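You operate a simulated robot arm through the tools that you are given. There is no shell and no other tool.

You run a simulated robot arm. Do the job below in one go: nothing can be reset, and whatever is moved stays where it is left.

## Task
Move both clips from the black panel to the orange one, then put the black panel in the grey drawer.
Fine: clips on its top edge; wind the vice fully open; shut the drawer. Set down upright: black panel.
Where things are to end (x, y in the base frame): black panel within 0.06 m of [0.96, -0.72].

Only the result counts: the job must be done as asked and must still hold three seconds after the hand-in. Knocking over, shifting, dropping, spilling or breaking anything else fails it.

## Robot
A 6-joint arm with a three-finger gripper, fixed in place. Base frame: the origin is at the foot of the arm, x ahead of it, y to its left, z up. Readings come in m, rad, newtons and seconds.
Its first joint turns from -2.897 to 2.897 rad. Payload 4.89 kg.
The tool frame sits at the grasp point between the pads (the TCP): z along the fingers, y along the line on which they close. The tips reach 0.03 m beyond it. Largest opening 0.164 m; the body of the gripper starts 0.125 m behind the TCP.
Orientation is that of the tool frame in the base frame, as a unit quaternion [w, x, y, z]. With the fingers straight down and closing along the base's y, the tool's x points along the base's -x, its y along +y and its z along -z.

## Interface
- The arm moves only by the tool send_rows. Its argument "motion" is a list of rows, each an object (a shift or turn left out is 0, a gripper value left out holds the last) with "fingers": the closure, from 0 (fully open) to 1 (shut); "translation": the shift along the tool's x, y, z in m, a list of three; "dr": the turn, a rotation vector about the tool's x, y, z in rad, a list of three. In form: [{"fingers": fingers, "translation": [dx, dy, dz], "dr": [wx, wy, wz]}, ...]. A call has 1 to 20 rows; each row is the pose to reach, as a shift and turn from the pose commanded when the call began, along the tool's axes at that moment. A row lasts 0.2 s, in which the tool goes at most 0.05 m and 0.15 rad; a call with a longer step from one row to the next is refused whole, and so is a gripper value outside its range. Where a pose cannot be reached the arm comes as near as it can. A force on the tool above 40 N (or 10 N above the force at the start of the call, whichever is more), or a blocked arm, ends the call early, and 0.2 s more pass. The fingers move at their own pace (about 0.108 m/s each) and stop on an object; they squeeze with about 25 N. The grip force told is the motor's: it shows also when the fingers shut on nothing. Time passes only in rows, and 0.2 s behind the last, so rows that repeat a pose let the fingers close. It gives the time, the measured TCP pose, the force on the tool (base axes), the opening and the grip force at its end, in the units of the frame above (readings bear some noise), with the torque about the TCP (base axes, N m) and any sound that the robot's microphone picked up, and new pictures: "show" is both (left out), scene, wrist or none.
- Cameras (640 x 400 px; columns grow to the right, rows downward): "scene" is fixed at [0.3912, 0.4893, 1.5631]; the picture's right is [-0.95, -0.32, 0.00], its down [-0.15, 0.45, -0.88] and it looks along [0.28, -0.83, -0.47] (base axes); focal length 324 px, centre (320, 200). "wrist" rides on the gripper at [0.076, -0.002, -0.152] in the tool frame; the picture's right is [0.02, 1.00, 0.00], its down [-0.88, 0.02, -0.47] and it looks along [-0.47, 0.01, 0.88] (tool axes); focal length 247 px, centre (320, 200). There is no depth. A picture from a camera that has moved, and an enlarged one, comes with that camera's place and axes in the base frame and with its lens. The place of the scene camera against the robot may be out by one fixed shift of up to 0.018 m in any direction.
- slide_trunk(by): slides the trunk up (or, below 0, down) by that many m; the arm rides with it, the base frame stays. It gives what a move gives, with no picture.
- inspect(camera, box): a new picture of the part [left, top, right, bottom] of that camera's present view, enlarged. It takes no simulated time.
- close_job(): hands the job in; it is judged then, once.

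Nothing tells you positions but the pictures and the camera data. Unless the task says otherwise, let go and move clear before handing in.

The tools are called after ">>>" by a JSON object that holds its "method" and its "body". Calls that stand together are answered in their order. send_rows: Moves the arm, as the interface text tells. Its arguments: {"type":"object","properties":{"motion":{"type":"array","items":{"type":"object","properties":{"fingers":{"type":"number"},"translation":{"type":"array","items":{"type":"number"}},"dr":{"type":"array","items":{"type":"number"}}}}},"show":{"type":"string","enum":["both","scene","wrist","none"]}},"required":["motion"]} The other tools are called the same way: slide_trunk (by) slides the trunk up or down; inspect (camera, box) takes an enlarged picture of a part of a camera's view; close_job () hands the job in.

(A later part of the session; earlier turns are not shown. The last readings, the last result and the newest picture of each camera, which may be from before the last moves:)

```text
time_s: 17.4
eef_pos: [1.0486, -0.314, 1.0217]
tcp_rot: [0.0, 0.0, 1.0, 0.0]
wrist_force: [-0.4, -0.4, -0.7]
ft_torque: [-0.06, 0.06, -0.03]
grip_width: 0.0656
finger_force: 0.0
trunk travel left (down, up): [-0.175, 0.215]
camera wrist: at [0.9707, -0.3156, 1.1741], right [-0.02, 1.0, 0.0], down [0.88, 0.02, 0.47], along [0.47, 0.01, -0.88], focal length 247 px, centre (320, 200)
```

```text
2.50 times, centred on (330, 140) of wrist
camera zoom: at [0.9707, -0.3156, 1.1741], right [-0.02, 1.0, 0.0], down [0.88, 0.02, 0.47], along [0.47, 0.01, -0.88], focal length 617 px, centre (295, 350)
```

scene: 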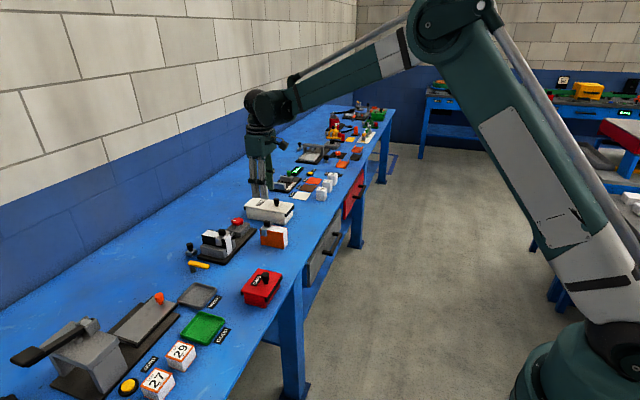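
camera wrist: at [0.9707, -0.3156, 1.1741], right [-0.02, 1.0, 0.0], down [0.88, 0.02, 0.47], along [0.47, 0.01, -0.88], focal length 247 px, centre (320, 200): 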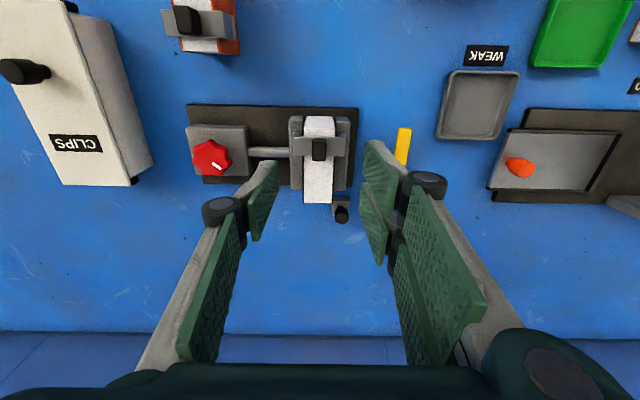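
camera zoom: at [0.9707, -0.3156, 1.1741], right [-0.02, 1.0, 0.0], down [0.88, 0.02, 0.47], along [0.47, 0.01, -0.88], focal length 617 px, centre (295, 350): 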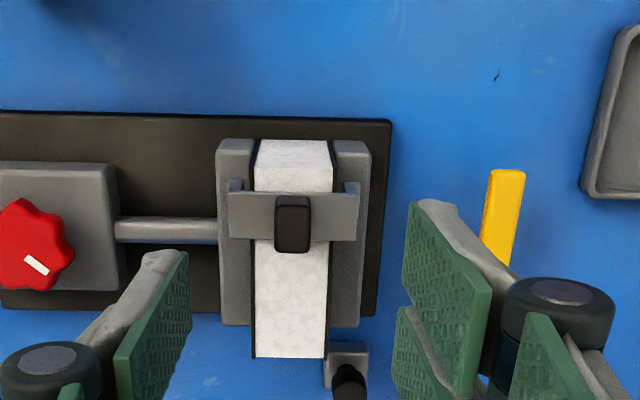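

The hand is aligned over the front clip's knob. I'll go down and close on it.

>>> {"method": "send_rows", "body": {"motion": [{"fingers": 0.6, "translation": [0.0, -0.001, 0.03]}, {"fingers": 0.6, "translation": [0.0, -0.001, 0.055]}, {"fingers": 0.6, "translation": [0.0, -0.001, 0.075]}, {"fingers": 0.6, "translation": [0.0, -0.001, 0.085]}, {"fingers": 0.6, "translation": [0.0, -0.001, 0.085]}, {"fingers": 0.95, "translation": [0.0, -0.001, 0.085]}, {"fingers": 0.95, "translation": [0.0, -0.001, 0.085]}, {"fingers": 0.95, "translation": [0.0, -0.001, 0.085]}, {"fingers": 0.95, "translation": [0.0, -0.001, 0.085]}]}}

>>> {"method": "inspect", "body": {"camera": "wrist", "box": [250, 60, 400, 210]}}

>>> {"method": "inspect", "body": {"camera": "scene", "box": [180, 190, 260, 270]}}

```text
time_s: 19.4
eef_pos: [1.0464, -0.3169, 0.9362]
tcp_rot: [0.0, 0.001, 1.0, 0.0]
wrist_force: [0.8, -0.2, -0.3]
ft_torque: [0.01, -0.03, 0.01]
grip_width: 0.0159
finger_force: 25.1
trunk travel left (down, up): [-0.175, 0.215]
camera wrist: at [0.9703, -0.3181, 1.0894], right [-0.02, 1.0, 0.0], down [0.88, 0.02, 0.47], along [0.47, 0.01, -0.88], focal length 247 px, centre (320, 200)
```

scene: 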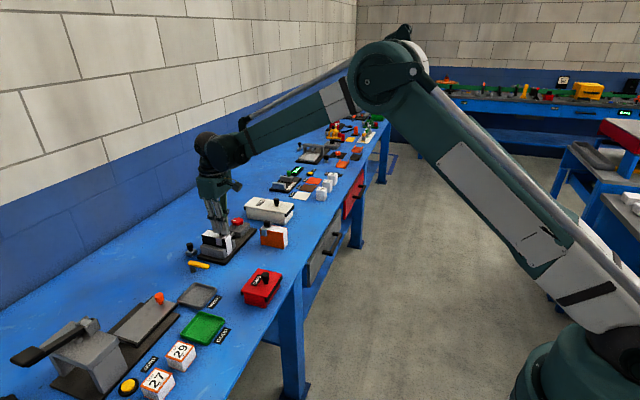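
wrist: 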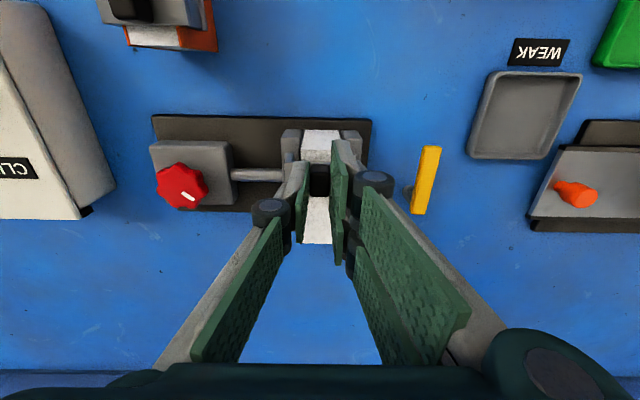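

```text
2.67 times, centred on (325, 135) of wrist
camera zoom: at [0.9703, -0.3181, 1.0894], right [-0.02, 1.0, 0.0], down [0.88, 0.02, 0.47], along [0.47, 0.01, -0.88], focal length 659 px, centre (307, 373)
```

zoom: 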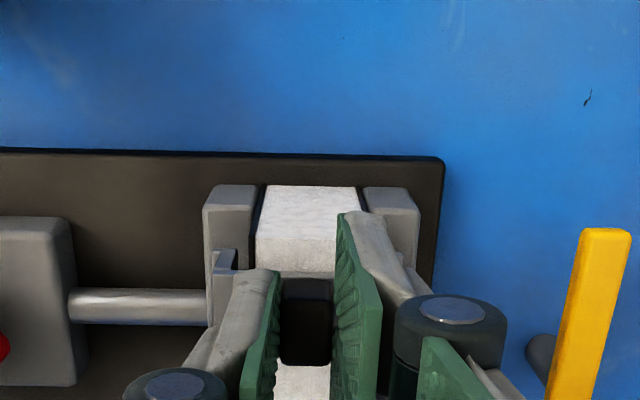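

```text
5.00 times, centred on (220, 230) of scene
camera zoom: at [0.3912, 0.4893, 1.5631], right [-0.95, -0.32, 0.0], down [-0.15, 0.45, -0.88], along [0.28, -0.83, -0.47], focal length 1623 px, centre (820, 50)
```

zoom: 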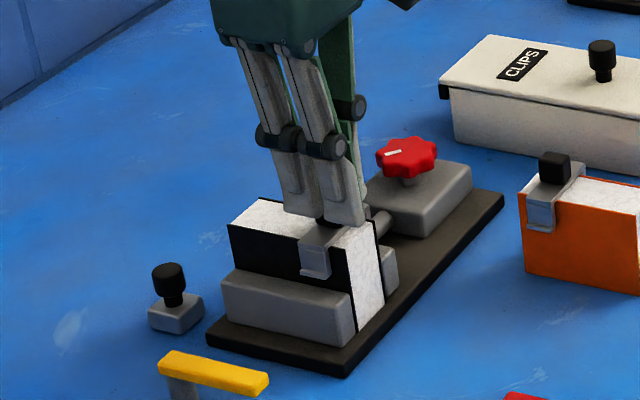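

The front clip is gripped. I'll lift it, carry it to the front end of the orange panel and check alignment.

>>> {"method": "send_rows", "body": {"motion": [{"translation": [0, 0, -0.006]}, {"translation": [0, 0, -0.012]}, {"translation": [0, 0, -0.02]}, {"translation": [0, 0, -0.03]}, {"translation": [0, 0, -0.06]}, {"translation": [0, 0, -0.09]}, {"translation": [0.015, -0.01, -0.115]}, {"translation": [0.043, -0.03, -0.115]}, {"translation": [0.072, -0.05, -0.115]}, {"translation": [0.1, -0.07, -0.115]}, {"translation": [0.13, -0.092, -0.115]}, {"translation": [0.155, -0.11, -0.115]}, {"translation": [0.17, -0.1235, -0.115]}, {"translation": [0.17, -0.1235, -0.115]}]}}

>>> {"method": "inspect", "body": {"camera": "wrist", "box": [240, 60, 400, 220]}}

>>> {"method": "inspect", "body": {"camera": "scene", "box": [190, 180, 310, 270]}}

```text
time_s: 22.4
eef_pos: [0.877, -0.4385, 1.0521]
tcp_rot: [0.0, 0.0, 1.0, 0.0]
wrist_force: [-0.7, -0.8, -0.7]
ft_torque: [0.03, -0.02, -0.02]
grip_width: 0.0156
finger_force: 25.1
trunk travel left (down, up): [-0.175, 0.215]
camera wrist: at [0.7999, -0.4409, 1.2044], right [-0.02, 1.0, 0.0], down [0.88, 0.02, 0.47], along [0.47, 0.01, -0.88], focal length 247 px, centre (320, 200)
```

scene: 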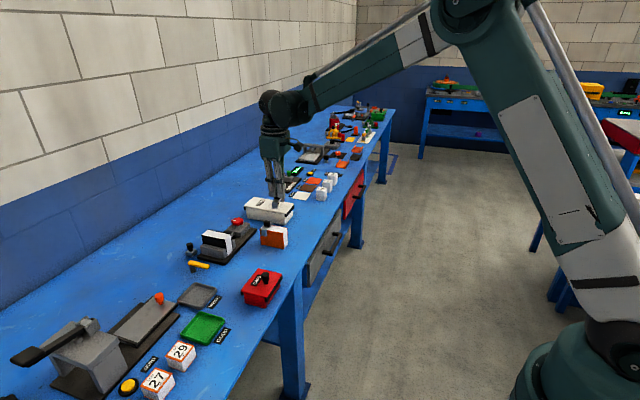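
wrist: 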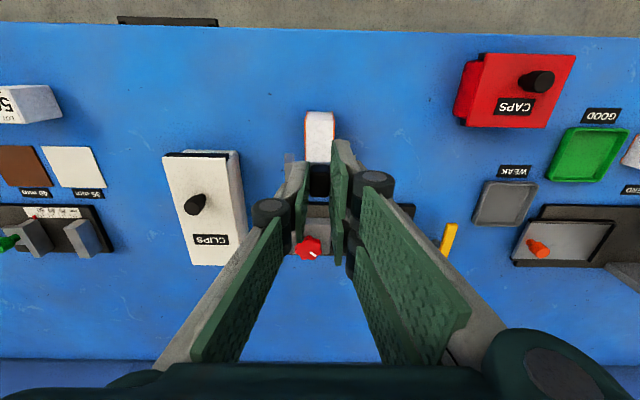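

```text
2.50 times, centred on (320, 140) of wrist
camera zoom: at [0.7999, -0.4409, 1.2044], right [-0.02, 1.0, 0.0], down [0.88, 0.02, 0.47], along [0.47, 0.01, -0.88], focal length 617 px, centre (320, 350)
```

zoom: 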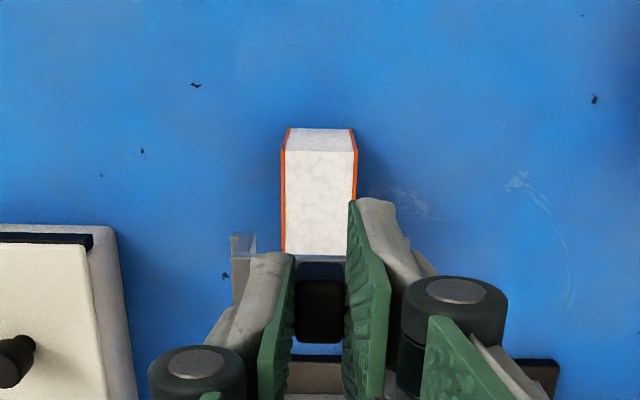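

```text
4.44 times, centred on (250, 225) of scene
camera zoom: at [0.3912, 0.4893, 1.5631], right [-0.95, -0.32, 0.0], down [-0.15, 0.45, -0.88], along [0.28, -0.83, -0.47], focal length 1442 px, centre (631, 89)
```

zoom: 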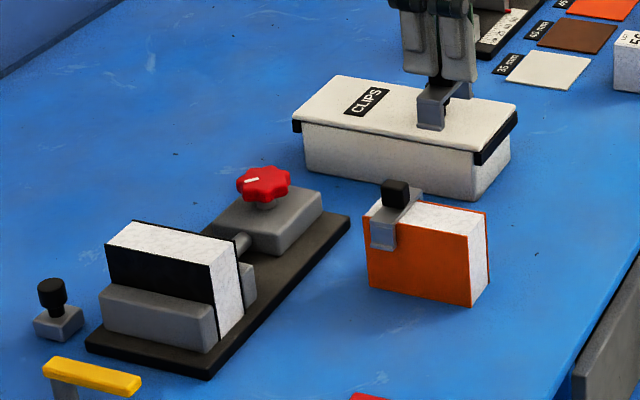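

The second clip is aligned with the panel centreline and sits about 0.01 m in from its front edge. I'll lower it and press it on like the first.

>>> {"method": "send_rows", "body": {"motion": [{"translation": [0, 0, 0.03]}, {"translation": [0, 0, 0.06]}, {"translation": [0, 0, 0.08]}, {"translation": [0, 0, 0.0945]}, {"translation": [0, 0, 0.1]}, {"translation": [0, 0, 0.106]}, {"translation": [0, 0, 0.112]}, {"translation": [0, 0, 0.118]}, {"translation": [0, 0, 0.122]}, {"translation": [0, 0, 0.126]}, {"translation": [0, 0, 0.128]}, {"translation": [0, 0, 0.129]}, {"translation": [0, 0, 0.13]}]}}

>>> {"method": "inspect", "body": {"camera": "scene", "box": [230, 190, 310, 260]}}

```text
time_s: 25.2
eef_pos: [0.8773, -0.4391, 0.922]
tcp_rot: [0.001, -0.001, 1.0, 0.0]
wrist_force: [4.1, -2.2, 21.2]
ft_torque: [-0.04, -0.34, -0.05]
grip_width: 0.0154
finger_force: 24.9
trunk travel left (down, up): [-0.175, 0.215]
camera wrist: at [0.7998, -0.4416, 1.0747], right [-0.02, 1.0, 0.0], down [0.88, 0.02, 0.47], along [0.47, 0.01, -0.88], focal length 247 px, centre (320, 200)
```

scene: 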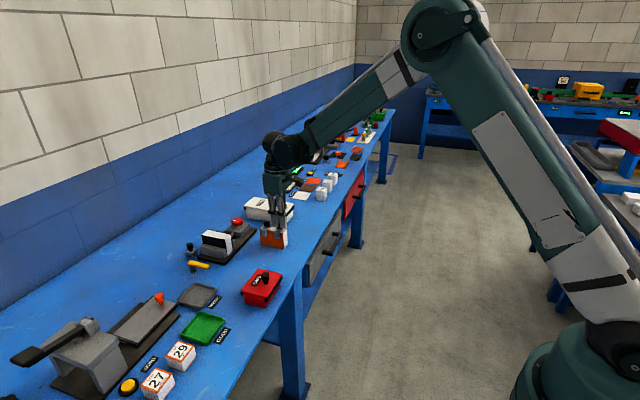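
wrist: 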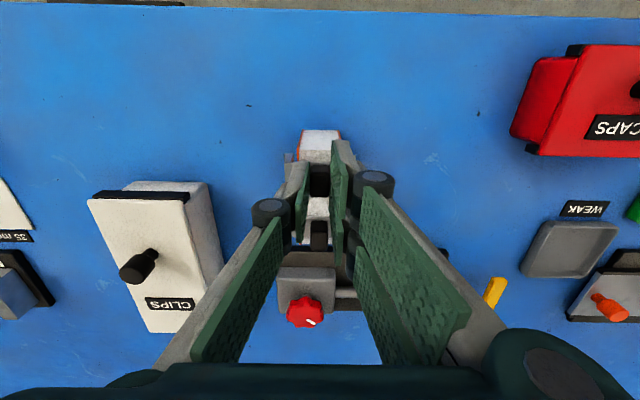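

```text
5.71 times, centred on (270, 225) of scene
camera zoom: at [0.3912, 0.4893, 1.5631], right [-0.95, -0.32, 0.0], down [-0.15, 0.45, -0.88], along [0.28, -0.83, -0.47], focal length 1854 px, centre (606, 57)
```

zoom: 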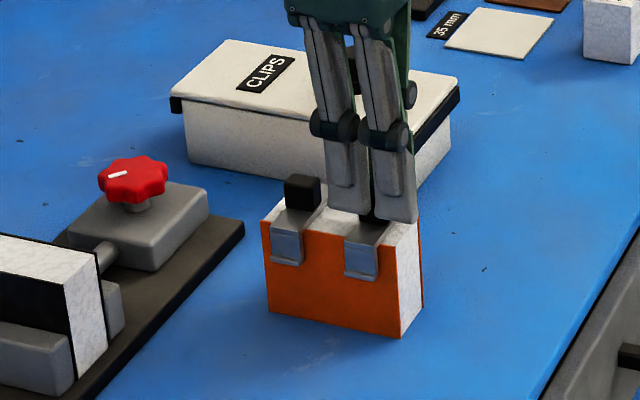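

The second clip is seated, with 21 N of upward force. I'll ease off the load, open the fingers and lift clear.

>>> {"method": "send_rows", "body": {"motion": [{"fingers": 0.95, "translation": [0, 0, -0.002]}, {"fingers": 0.6, "translation": [0, 0, -0.002]}, {"fingers": 0.6, "translation": [0, 0, -0.002]}, {"fingers": 0.6, "translation": [0, 0, -0.002]}, {"fingers": 0.6, "translation": [0, 0, -0.02]}, {"fingers": 0.6, "translation": [0, 0, -0.05]}, {"fingers": 0.6, "translation": [0, 0, -0.09]}, {"fingers": 0.6, "translation": [0, 0, -0.13]}]}}

>>> {"method": "inspect", "body": {"camera": "scene", "box": [230, 190, 310, 260]}}

>>> {"method": "inspect", "body": {"camera": "wrist", "box": [220, 80, 420, 280]}}

```text
time_s: 27.0
eef_pos: [0.8778, -0.4413, 1.0495]
tcp_rot: [0.0, 0.0, 1.0, 0.001]
wrist_force: [0.2, -0.3, 0.0]
ft_torque: [0.09, 0.13, 0.0]
grip_width: 0.0657
finger_force: 0.0
trunk travel left (down, up): [-0.175, 0.215]
camera wrist: at [0.8012, -0.4426, 1.2023], right [-0.02, 1.0, 0.0], down [0.88, 0.02, 0.47], along [0.47, 0.01, -0.88], focal length 247 px, centre (320, 200)
```

scene: 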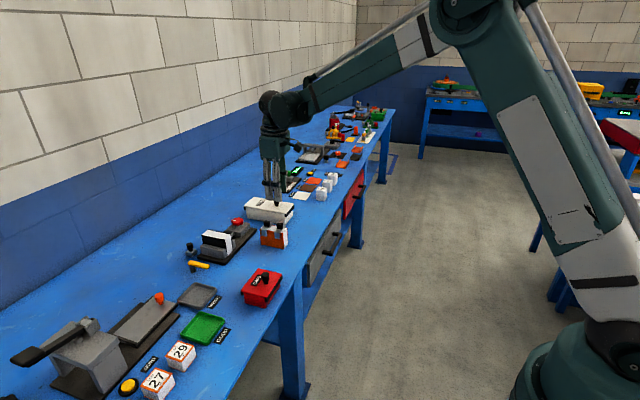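
wrist: 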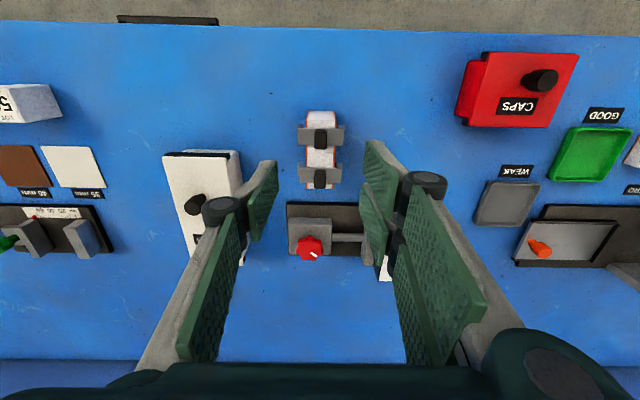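

```text
5.71 times, centred on (270, 225) of scene
camera zoom: at [0.3912, 0.4893, 1.5631], right [-0.95, -0.32, 0.0], down [-0.15, 0.45, -0.88], along [0.28, -0.83, -0.47], focal length 1854 px, centre (606, 57)
```

zoom: 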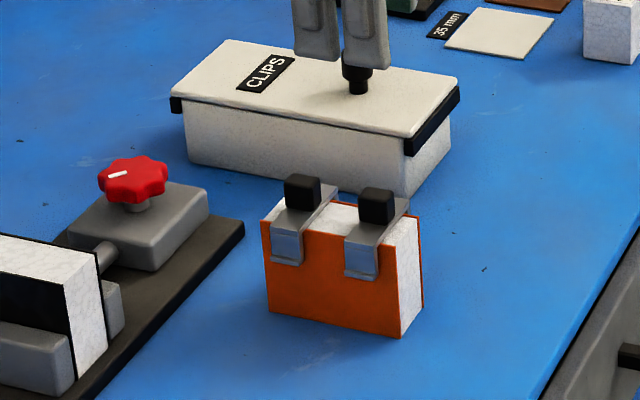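

```text
2.00 times, centred on (320, 180) of wrist
camera zoom: at [0.8012, -0.4426, 1.2023], right [-0.02, 1.0, 0.0], down [0.88, 0.02, 0.47], along [0.47, 0.01, -0.88], focal length 494 px, centre (320, 240)
```

zoom: 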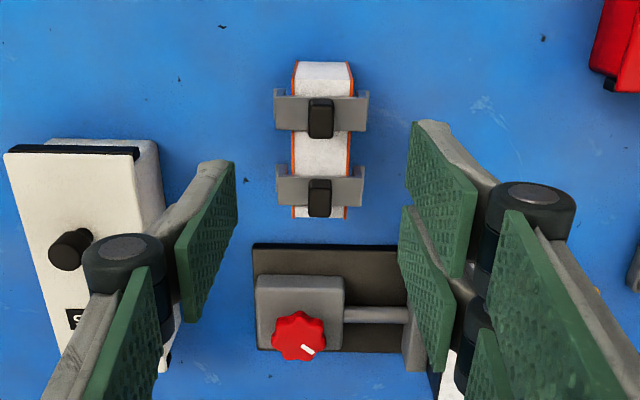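

Both clips are on the orange panel's top edge. Next I'll hover over the red handwheel to locate it precisely.

>>> {"method": "send_rows", "body": {"motion": [{"fingers": 0.5, "translation": [-0.045, -0.002, 0.0]}, {"fingers": 0.5, "translation": [-0.09, -0.004, 0.0]}, {"fingers": 0.5, "translation": [-0.135, -0.006, 0.0]}, {"fingers": 0.5, "translation": [-0.17, -0.008, 0.01]}, {"fingers": 0.5, "translation": [-0.1895, -0.0087, 0.02]}, {"fingers": 0.5, "translation": [-0.1895, -0.0087, 0.02]}], "show": "wrist"}}

>>> {"method": "inspect", "body": {"camera": "wrist", "box": [240, 60, 440, 220]}}

>>> {"method": "inspect", "body": {"camera": "scene", "box": [180, 190, 270, 270]}}

```text
time_s: 28.4
eef_pos: [1.0661, -0.4494, 1.029]
tcp_rot: [0.0, 0.001, 1.0, 0.0]
wrist_force: [1.2, -0.3, -0.1]
ft_torque: [0.03, 0.04, 0.01]
grip_width: 0.0821
finger_force: 0.0
trunk travel left (down, up): [-0.175, 0.215]
camera wrist: at [0.9899, -0.4507, 1.1817], right [-0.02, 1.0, 0.0], down [0.88, 0.02, 0.47], along [0.47, 0.01, -0.88], focal length 247 px, centre (320, 200)
```

wrist: 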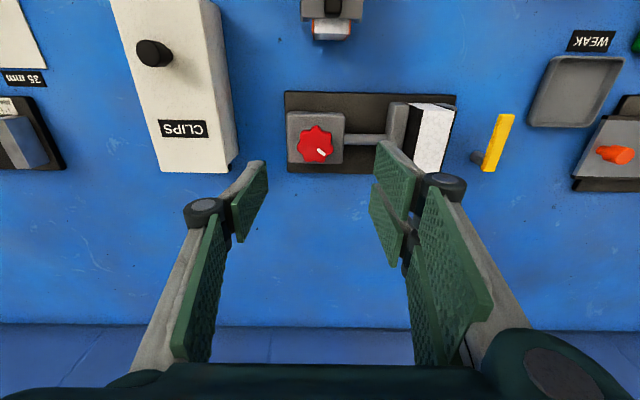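

```text
2.50 times, centred on (340, 140) of wrist
camera zoom: at [0.9899, -0.4507, 1.1817], right [-0.02, 1.0, 0.0], down [0.88, 0.02, 0.47], along [0.47, 0.01, -0.88], focal length 617 px, centre (270, 350)
```

zoom: 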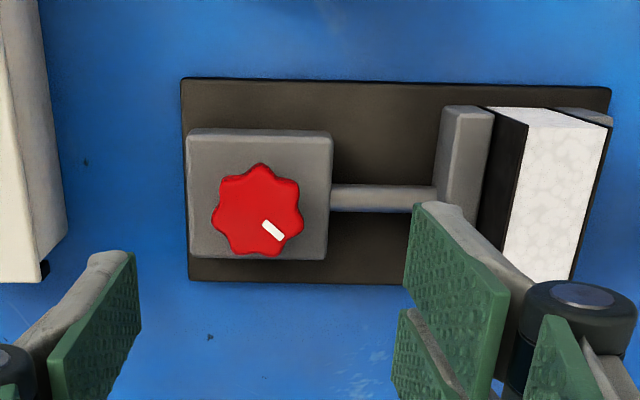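

```text
5.00 times, centred on (225, 230) of scene
camera zoom: at [0.3912, 0.4893, 1.5631], right [-0.95, -0.32, 0.0], down [-0.15, 0.45, -0.88], along [0.28, -0.83, -0.47], focal length 1623 px, centre (795, 50)
```

zoom: 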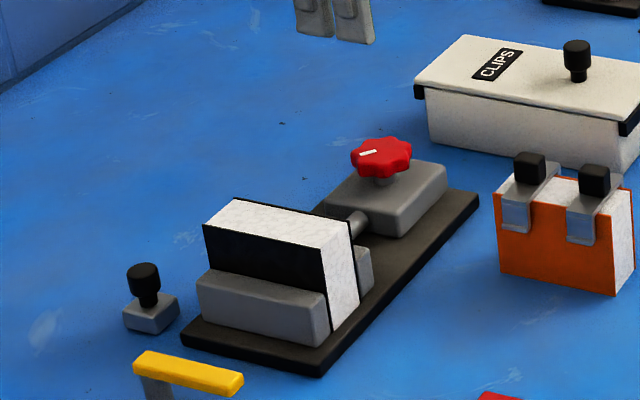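

The wheel is centred near (1.0735, -0.455), its top is at z≈0.873 and it is about 0.047 m across. I'll pre-turn the hand clockwise by 1.2 rad to gain range for a counter-clockwise wind, then go down around the wheel.

>>> {"method": "send_rows", "body": {"motion": [{"fingers": 0.5, "translation": [-0.0065, -0.005, 0.0], "dr": [0, 0, 0.15]}, {"fingers": 0.5, "translation": [-0.0065, -0.005, 0.0], "dr": [0, 0, 0.3]}, {"fingers": 0.5, "translation": [-0.0065, -0.005, 0.0], "dr": [0, 0, 0.45]}, {"fingers": 0.5, "translation": [-0.0065, -0.005, 0.0], "dr": [0, 0, 0.6]}, {"fingers": 0.5, "translation": [-0.0065, -0.005, 0.0], "dr": [0, 0, 0.75]}, {"fingers": 0.5, "translation": [-0.0065, -0.005, 0.0], "dr": [0, 0, 0.9]}, {"fingers": 0.5, "translation": [-0.0065, -0.005, 0.0], "dr": [0, 0, 1.05]}, {"fingers": 0.5, "translation": [-0.0065, -0.005, 0.0], "dr": [0, 0, 1.2]}, {"fingers": 0.5, "translation": [-0.0065, -0.005, 0.04], "dr": [0, 0, 1.2]}, {"fingers": 0.5, "translation": [-0.0065, -0.005, 0.08], "dr": [0, 0, 1.2]}, {"fingers": 0.5, "translation": [-0.0065, -0.005, 0.11], "dr": [0, 0, 1.2]}, {"fingers": 0.5, "translation": [-0.0065, -0.005, 0.11], "dr": [0, 0, 1.2]}]}}

>>> {"method": "inspect", "body": {"camera": "scene", "box": [180, 190, 270, 270]}}

>>> {"method": "inspect", "body": {"camera": "wrist", "box": [200, 80, 440, 260]}}

```text
time_s: 31.0
eef_pos: [1.0725, -0.4546, 0.9208]
tcp_rot: [0.0, 0.565, 0.825, 0.0]
wrist_force: [0.0, -0.4, 0.5]
ft_torque: [0.05, 0.03, -0.02]
grip_width: 0.0821
finger_force: 0.0
trunk travel left (down, up): [-0.175, 0.215]
camera wrist: at [1.0437, -0.3833, 1.0731], right [0.92, 0.38, 0.0], down [0.34, -0.81, 0.47], along [0.18, -0.44, -0.88], focal length 247 px, centre (320, 200)
```

scene: 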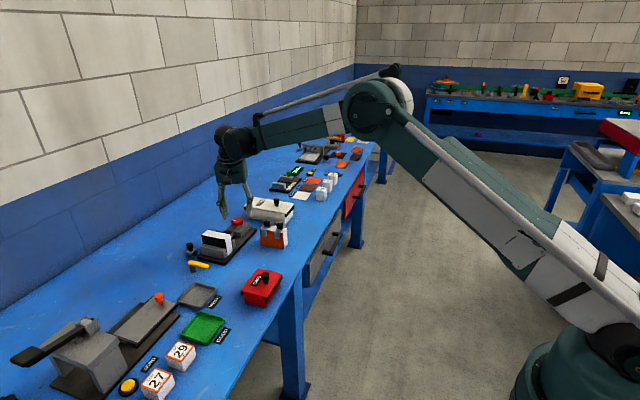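
wrist: 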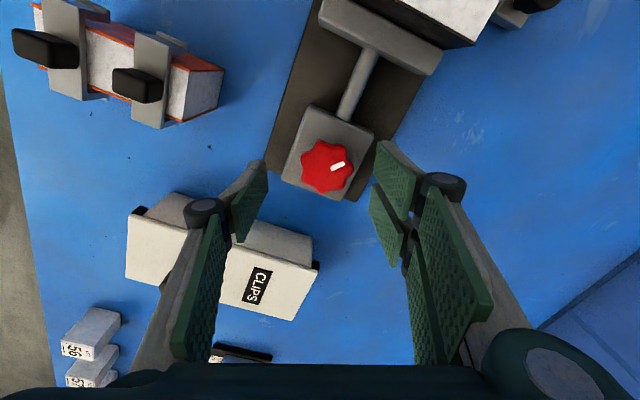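

```text
5.00 times, centred on (225, 230) of scene
camera zoom: at [0.3912, 0.4893, 1.5631], right [-0.95, -0.32, 0.0], down [-0.15, 0.45, -0.88], along [0.28, -0.83, -0.47], focal length 1623 px, centre (795, 50)
```

zoom: 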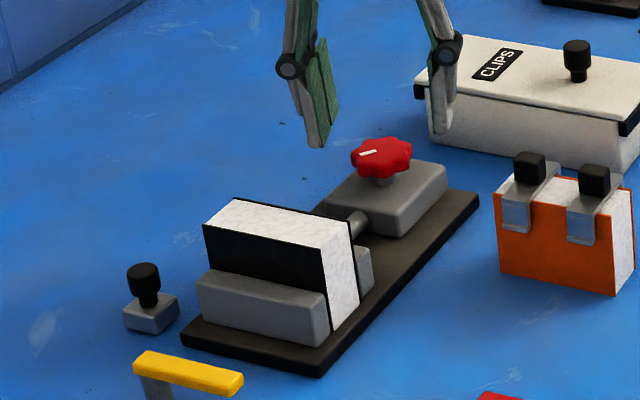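

```text
2.22 times, centred on (320, 170) of wrist
camera zoom: at [1.0437, -0.3833, 1.0731], right [0.92, 0.38, 0.0], down [0.34, -0.81, 0.47], along [0.18, -0.44, -0.88], focal length 549 px, centre (320, 267)
```

zoom: 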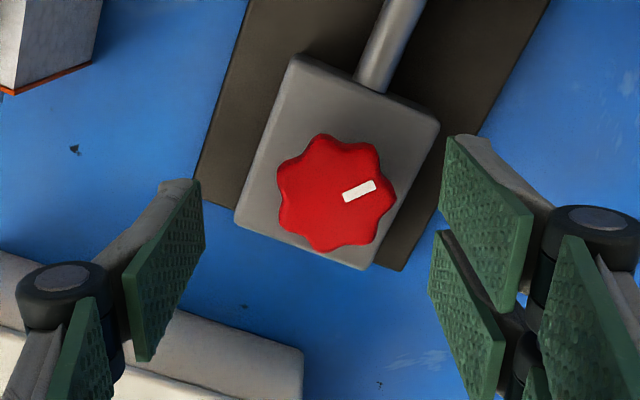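

The hand turned as commanded. Comparing the two views puts the wheel at about (1.078, -0.455), so I'll correct by 4 mm, go down and close on it.

>>> {"method": "send_rows", "body": {"motion": [{"fingers": 0.5, "translation": [-0.002, 0.004, 0.015]}, {"fingers": 0.5, "translation": [-0.002, 0.004, 0.028]}, {"fingers": 0.5, "translation": [-0.002, 0.004, 0.038]}, {"fingers": 0.5, "translation": [-0.002, 0.004, 0.038]}]}}

>>> {"method": "inspect", "body": {"camera": "scene", "box": [190, 190, 270, 260]}}

>>> {"method": "inspect", "body": {"camera": "wrist", "box": [200, 80, 440, 260]}}

```text
time_s: 32.0
eef_pos: [1.0789, -0.4538, 0.8802]
tcp_rot: [0.0, 0.565, 0.825, 0.0]
wrist_force: [0.2, 0.3, -0.9]
ft_torque: [0.0, 0.04, 0.03]
grip_width: 0.0819
finger_force: 0.1
trunk travel left (down, up): [-0.175, 0.215]
camera wrist: at [1.0484, -0.3831, 1.0337], right [0.92, 0.38, 0.0], down [0.34, -0.81, 0.47], along [0.18, -0.44, -0.88], focal length 247 px, centre (320, 200)
```

scene: 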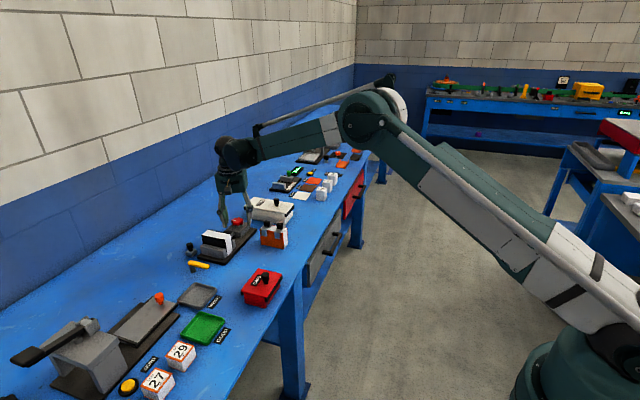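
wrist: 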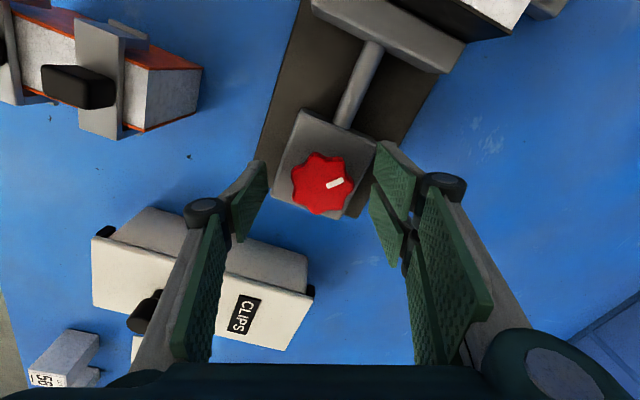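

```text
5.71 times, centred on (230, 225) of scene
camera zoom: at [0.3912, 0.4893, 1.5631], right [-0.95, -0.32, 0.0], down [-0.15, 0.45, -0.88], along [0.28, -0.83, -0.47], focal length 1854 px, centre (834, 57)
```

zoom: 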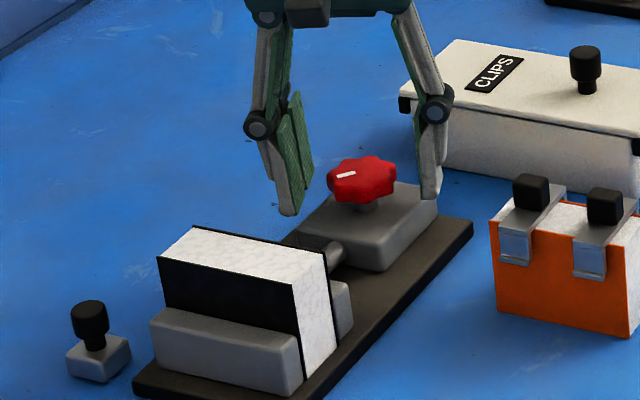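

```text
2.22 times, centred on (320, 170) of wrist
camera zoom: at [1.0484, -0.3831, 1.0337], right [0.92, 0.38, 0.0], down [0.34, -0.81, 0.47], along [0.18, -0.44, -0.88], focal length 549 px, centre (320, 267)
```

zoom: 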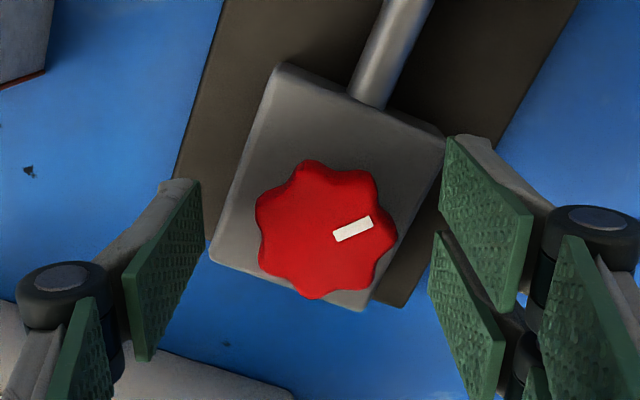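

The wheel is centred between the fingers. I'll close on it.

>>> {"method": "send_rows", "body": {"motion": [{"fingers": 0.9}, {"fingers": 0.9}, {"fingers": 0.9}, {"fingers": 0.9}]}}

>>> {"method": "inspect", "body": {"camera": "scene", "box": [190, 190, 270, 260]}}

>>> {"method": "inspect", "body": {"camera": "wrist", "box": [200, 80, 440, 260]}}

```text
time_s: 33.0
eef_pos: [1.079, -0.453, 0.8823]
tcp_rot: [0.0, 0.565, 0.825, 0.0]
wrist_force: [35.9, -2.2, 12.5]
ft_torque: [-0.12, -1.02, 0.07]
grip_width: 0.0484
finger_force: 44.6
trunk travel left (down, up): [-0.175, 0.215]
camera wrist: at [1.0493, -0.3825, 1.0339], right [0.92, 0.38, 0.0], down [0.34, -0.81, 0.47], along [0.18, -0.44, -0.88], focal length 247 px, centre (320, 200)
```

scene: 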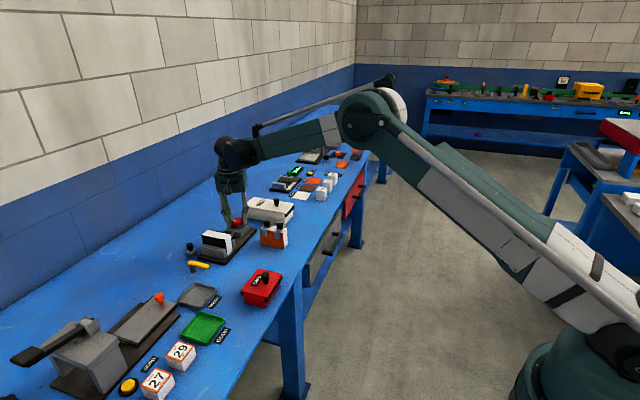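
wrist: 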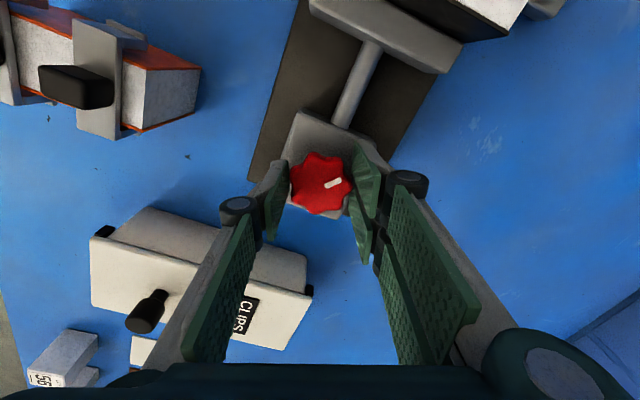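

```text
5.71 times, centred on (230, 225) of scene
camera zoom: at [0.3912, 0.4893, 1.5631], right [-0.95, -0.32, 0.0], down [-0.15, 0.45, -0.88], along [0.28, -0.83, -0.47], focal length 1854 px, centre (834, 57)
```

zoom: 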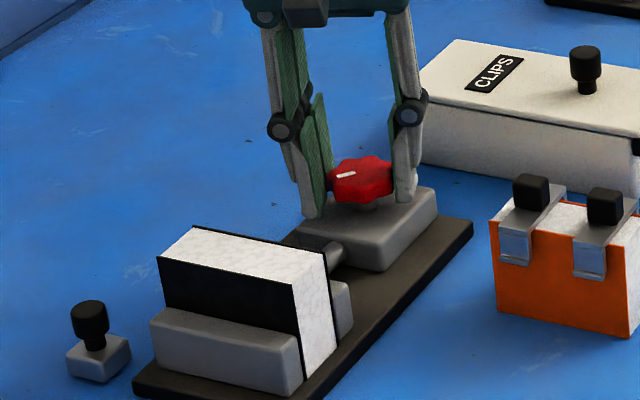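

```text
2.22 times, centred on (320, 170) of wrist
camera zoom: at [1.0493, -0.3825, 1.0339], right [0.92, 0.38, 0.0], down [0.34, -0.81, 0.47], along [0.18, -0.44, -0.88], focal length 549 px, centre (320, 267)
```

zoom: 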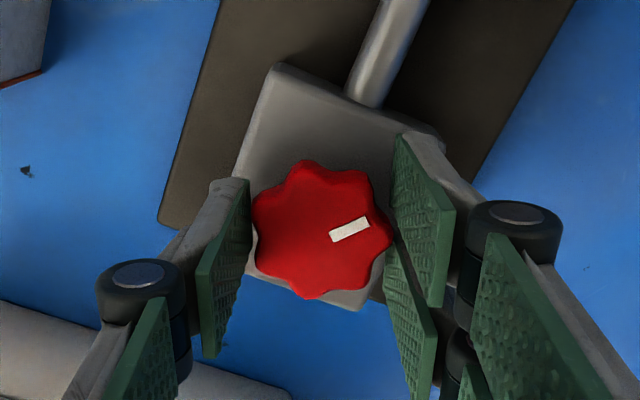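

I'm gripping at 0.048 m but with about 36 N of side load along +x, so the hand is a little off-centre. I'll shift slightly to relieve it.

>>> {"method": "send_rows", "body": {"motion": [{"fingers": 0.9, "translation": [0, 0.0005, 0]}, {"fingers": 0.9, "translation": [0, 0.001, 0]}, {"fingers": 0.9, "translation": [0, 0.001, 0]}], "show": "none"}}

```text
time_s: 33.8
eef_pos: [1.0796, -0.4543, 0.8813]
tcp_rot: [0.0, 0.565, 0.825, 0.0]
wrist_force: [41.8, 1.1, 13.7]
ft_torque: [-0.04, -1.05, 0.07]
grip_width: 0.0486
finger_force: 45.2
trunk travel left (down, up): [-0.175, 0.215]
```

The load went up with that shift, so I'll go the other way.

>>> {"method": "send_rows", "body": {"motion": [{"fingers": 0.9, "translation": [0, -0.001, 0]}, {"fingers": 0.9, "translation": [0, -0.002, 0]}, {"fingers": 0.9, "translation": [0, -0.002, 0]}], "show": "none"}}

```text
time_s: 34.3
eef_pos: [1.079, -0.4536, 0.8808]
tcp_rot: [0.0, 0.565, 0.825, 0.001]
wrist_force: [9.2, 4.1, -4.8]
ft_torque: [0.1, -0.54, 0.0]
grip_width: 0.0484
finger_force: 45.3
trunk travel left (down, up): [-0.175, 0.215]
stopped in row 2: the force on the tool passed its limit at 55 N (the readings are from after the stop); the commanded pose is now the measured one
```

The load dropped to about 10 N after the stop, so the hand is now close to centred. I'll turn counter-clockwise a little and see whether the jaw moves.

>>> {"method": "send_rows", "body": {"motion": [{"fingers": 0.9, "dr": [0, 0, -0.08]}, {"fingers": 0.9, "dr": [0, 0, -0.16]}, {"fingers": 0.9, "dr": [0, 0, -0.24]}, {"fingers": 0.9, "dr": [0, 0, -0.32]}]}}

>>> {"method": "inspect", "body": {"camera": "scene", "box": [190, 190, 270, 260]}}

>>> {"method": "inspect", "body": {"camera": "wrist", "box": [200, 0, 520, 240]}}

```text
time_s: 35.3
eef_pos: [1.0784, -0.4543, 0.8809]
tcp_rot: [0.001, 0.424, 0.906, 0.001]
wrist_force: [7.0, 5.9, -10.0]
ft_torque: [-0.03, -0.3, 0.06]
grip_width: 0.0485
finger_force: 45.2
trunk travel left (down, up): [-0.175, 0.215]
camera wrist: at [1.028, -0.3958, 1.0339], right [0.76, 0.66, 0.0], down [0.58, -0.67, 0.47], along [0.31, -0.36, -0.88], focal length 247 px, centre (320, 200)
```

scene: 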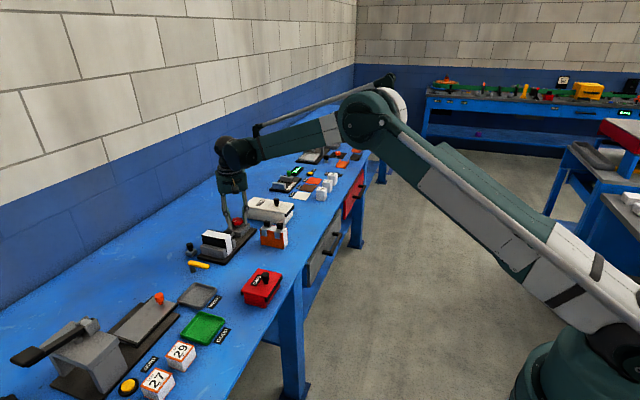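
wrist: 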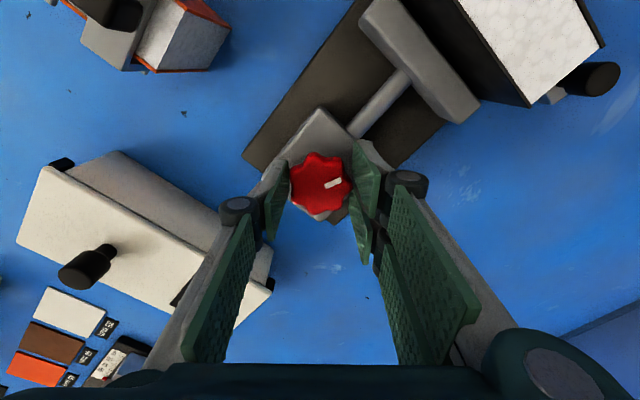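

```text
5.71 times, centred on (230, 225) of scene
camera zoom: at [0.3912, 0.4893, 1.5631], right [-0.95, -0.32, 0.0], down [-0.15, 0.45, -0.88], along [0.28, -0.83, -0.47], focal length 1854 px, centre (834, 57)
```

zoom: 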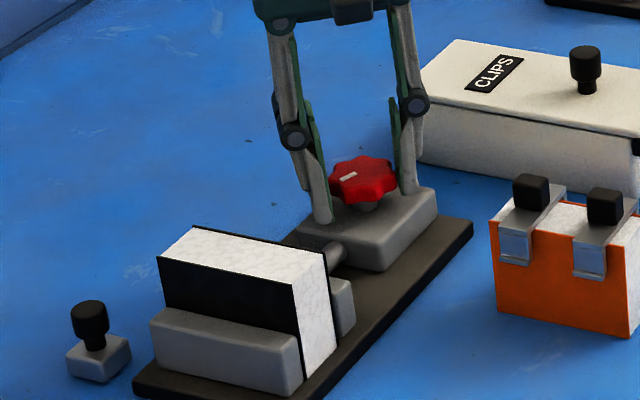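

```text
1.67 times, centred on (360, 120) of wrist
camera zoom: at [1.028, -0.3958, 1.0339], right [0.76, 0.66, 0.0], down [0.58, -0.67, 0.47], along [0.31, -0.36, -0.88], focal length 412 px, centre (253, 333)
```

zoom: 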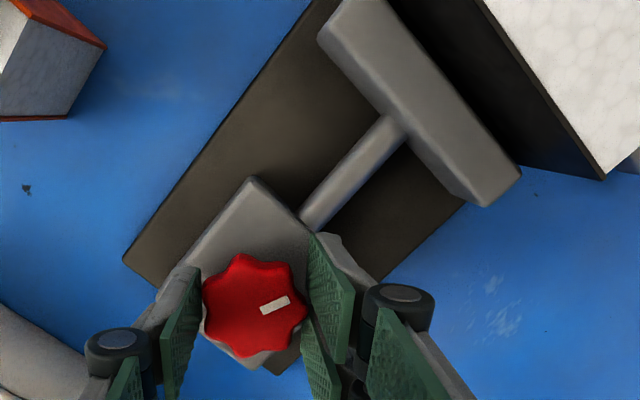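

The wheel turns with the hand and the near jaw is backing away from the panel, so counter-clockwise opens the vice. I'll keep winding.

>>> {"method": "send_rows", "body": {"motion": [{"fingers": 0.9, "dr": [0, 0, -0.12]}, {"fingers": 0.9, "dr": [0, 0, -0.24]}, {"fingers": 0.9, "dr": [0, 0, -0.36]}, {"fingers": 0.9, "dr": [0, 0, -0.48]}, {"fingers": 0.9, "dr": [0, 0, -0.6]}, {"fingers": 0.9, "dr": [0, 0, -0.72]}, {"fingers": 0.9, "dr": [0, 0, -0.84]}, {"fingers": 0.9, "dr": [0, 0, -0.96]}, {"fingers": 0.9, "dr": [0, 0, -1.08]}, {"fingers": 0.9, "dr": [0, 0, -1.2]}]}}

>>> {"method": "inspect", "body": {"camera": "scene", "box": [190, 190, 270, 260]}}

>>> {"method": "inspect", "body": {"camera": "wrist", "box": [200, 0, 520, 240]}}

```text
time_s: 37.5
eef_pos: [1.0788, -0.4552, 0.8812]
tcp_rot: [0.0, -0.161, 0.987, 0.001]
wrist_force: [-13.4, -18.0, -13.3]
ft_torque: [-0.48, 0.41, -0.06]
grip_width: 0.0486
finger_force: 44.7
trunk travel left (down, up): [-0.175, 0.215]
camera wrist: at [1.0055, -0.4813, 1.0339], right [-0.34, 0.94, 0.0], down [0.83, 0.3, 0.47], along [0.45, 0.16, -0.88], focal length 247 px, centre (320, 200)
```

scene: 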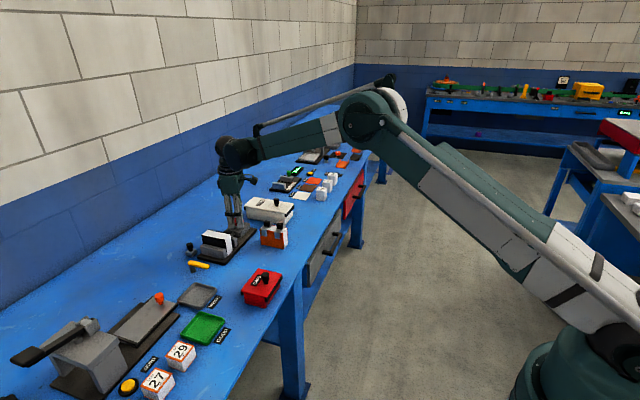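
wrist: 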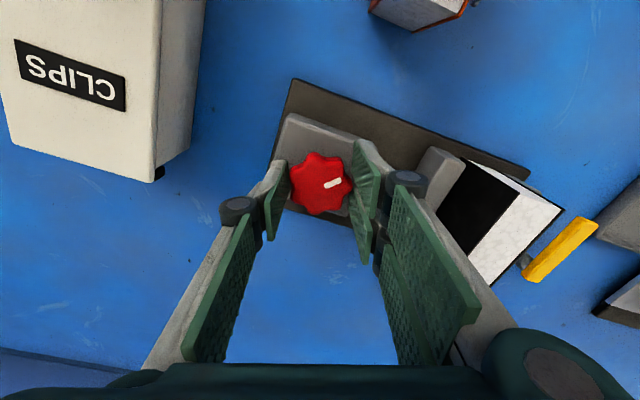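

```text
5.71 times, centred on (230, 225) of scene
camera zoom: at [0.3912, 0.4893, 1.5631], right [-0.95, -0.32, 0.0], down [-0.15, 0.45, -0.88], along [0.28, -0.83, -0.47], focal length 1854 px, centre (834, 57)
```

zoom: 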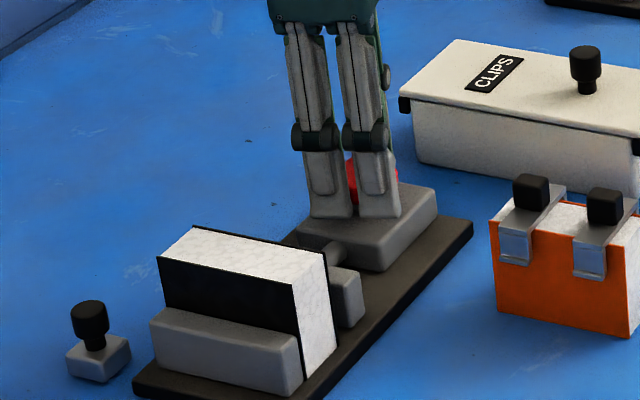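

```text
1.67 times, centred on (360, 120) of wrist
camera zoom: at [1.0055, -0.4813, 1.0339], right [-0.34, 0.94, 0.0], down [0.83, 0.3, 0.47], along [0.45, 0.16, -0.88], focal length 412 px, centre (253, 333)
```

zoom: 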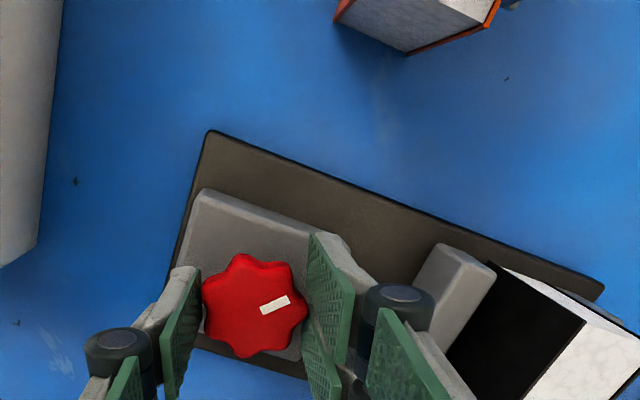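

The jaw keeps opening. I'll continue counter-clockwise.

>>> {"method": "send_rows", "body": {"motion": [{"fingers": 0.9, "dr": [0, 0, -0.12]}, {"fingers": 0.9, "dr": [0, 0, -0.24]}, {"fingers": 0.9, "dr": [0, 0, -0.36]}, {"fingers": 0.9, "dr": [0, 0, -0.48]}, {"fingers": 0.9, "dr": [0, 0, -0.6]}, {"fingers": 0.9, "dr": [0, 0, -0.72]}, {"fingers": 0.9, "dr": [0, 0, -0.84]}, {"fingers": 0.9, "dr": [0, 0, -0.96]}]}}

>>> {"method": "inspect", "body": {"camera": "scene", "box": [190, 190, 270, 260]}}

>>> {"method": "inspect", "body": {"camera": "wrist", "box": [200, 80, 520, 320]}}

```text
time_s: 38.8
eef_pos: [1.0783, -0.4561, 0.8808]
tcp_rot: [0.001, -0.45, 0.893, -0.002]
wrist_force: [1.8, -6.7, -7.3]
ft_torque: [-0.67, -0.02, 0.03]
grip_width: 0.0484
finger_force: 44.6
trunk travel left (down, up): [-0.175, 0.215]
stopped in row 6: the force on the tool passed its limit at 41 N (the readings are from after the stop); the commanded pose is now the measured one
camera wrist: at [1.0337, -0.5185, 1.034], right [-0.82, 0.58, 0.0], down [0.51, 0.72, 0.47], along [0.28, 0.38, -0.88], focal length 247 px, centre (320, 200)
```

scene: 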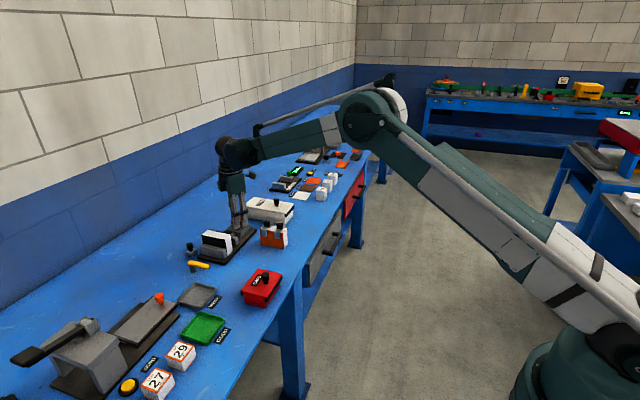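
wrist: 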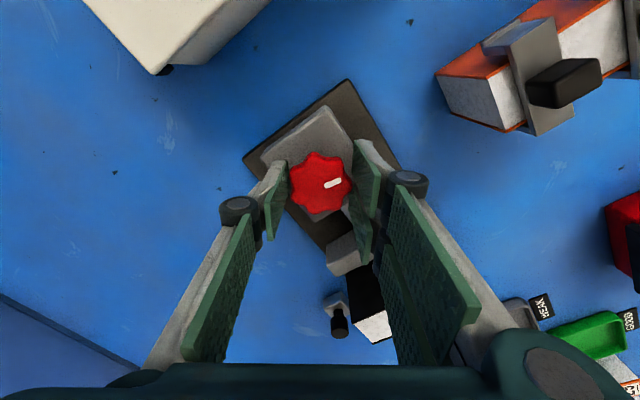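

```text
5.71 times, centred on (230, 225) of scene
camera zoom: at [0.3912, 0.4893, 1.5631], right [-0.95, -0.32, 0.0], down [-0.15, 0.45, -0.88], along [0.28, -0.83, -0.47], focal length 1854 px, centre (834, 57)
```

zoom: 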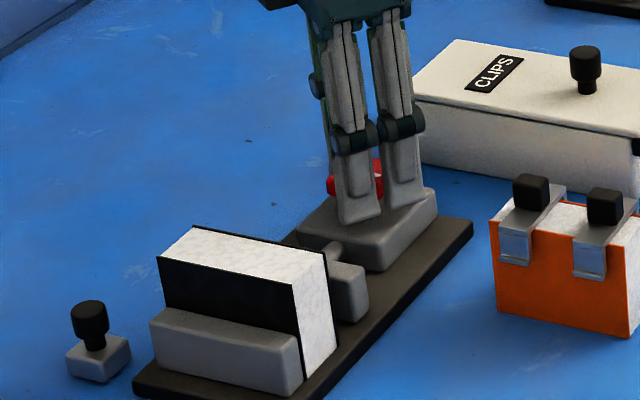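

```text
1.67 times, centred on (360, 200) of wrist
camera zoom: at [1.0337, -0.5185, 1.034], right [-0.82, 0.58, 0.0], down [0.51, 0.72, 0.47], along [0.28, 0.38, -0.88], focal length 412 px, centre (253, 200)
```

zoom: 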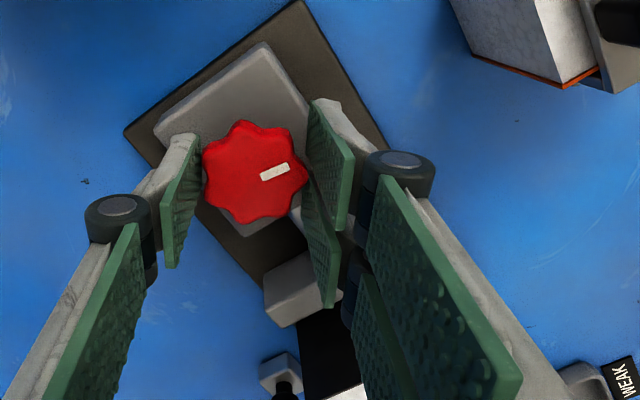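

The call stopped on side load after about 2.1 rad in total, and the jaw is opening further. I'll carry on in shorter pieces.

>>> {"method": "send_rows", "body": {"motion": [{"fingers": 0.9, "dr": [0, 0, -0.1]}, {"fingers": 0.9, "dr": [0, 0, -0.2]}, {"fingers": 0.9, "dr": [0, 0, -0.3]}, {"fingers": 0.9, "dr": [0, 0, -0.4]}, {"fingers": 0.9, "dr": [0, 0, -0.5]}, {"fingers": 0.9, "dr": [0, 0, -0.6]}]}}

>>> {"method": "inspect", "body": {"camera": "scene", "box": [190, 190, 270, 260]}}

>>> {"method": "inspect", "body": {"camera": "wrist", "box": [200, 80, 520, 320]}}

```text
time_s: 40.1
eef_pos: [1.0796, -0.4557, 0.8802]
tcp_rot: [0.0, -0.671, 0.742, -0.002]
wrist_force: [7.8, -3.9, -7.5]
ft_torque: [-0.21, -0.44, -0.45]
grip_width: 0.0484
finger_force: 44.9
trunk travel left (down, up): [-0.175, 0.215]
stopped in row 6: the force on the tool passed its limit at 52 N (the readings are from after the stop); the commanded pose is now the measured one
camera wrist: at [1.0726, -0.5312, 1.0341], right [-1.0, 0.08, -0.01], down [0.07, 0.88, 0.47], along [0.04, 0.47, -0.88], focal length 247 px, centre (320, 200)
```

scene: 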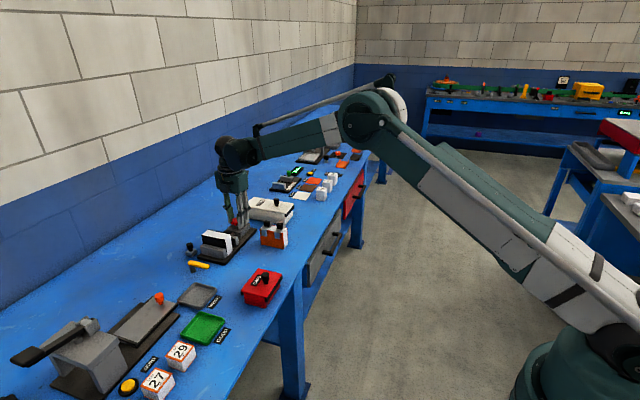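
wrist: 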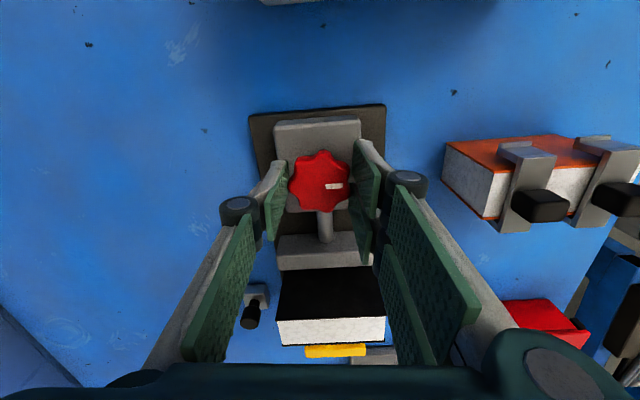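

```text
5.71 times, centred on (230, 225) of scene
camera zoom: at [0.3912, 0.4893, 1.5631], right [-0.95, -0.32, 0.0], down [-0.15, 0.45, -0.88], along [0.28, -0.83, -0.47], focal length 1854 px, centre (834, 57)
```

zoom: 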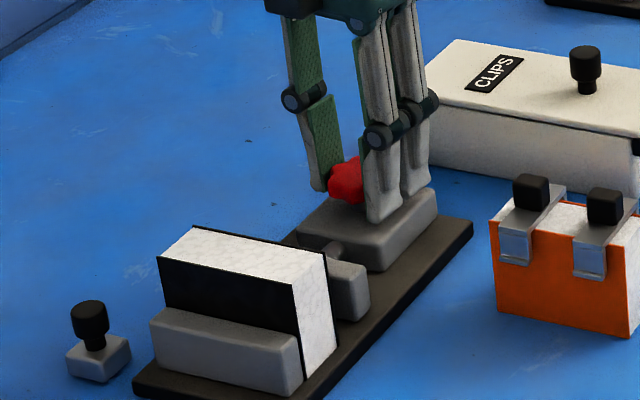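

```text
1.67 times, centred on (360, 200) of wrist
camera zoom: at [1.0726, -0.5312, 1.0341], right [-1.0, 0.08, -0.01], down [0.07, 0.88, 0.47], along [0.04, 0.47, -0.88], focal length 412 px, centre (253, 200)
```

zoom: 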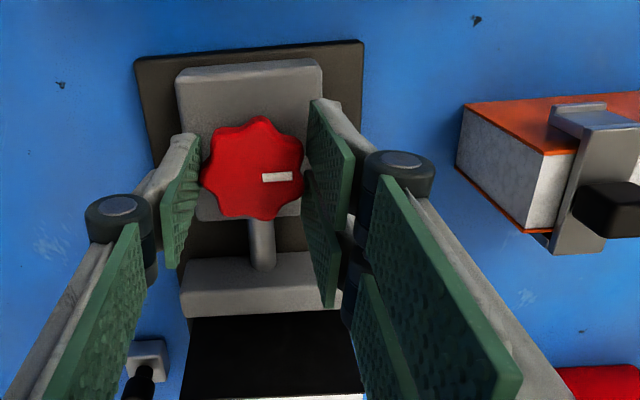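

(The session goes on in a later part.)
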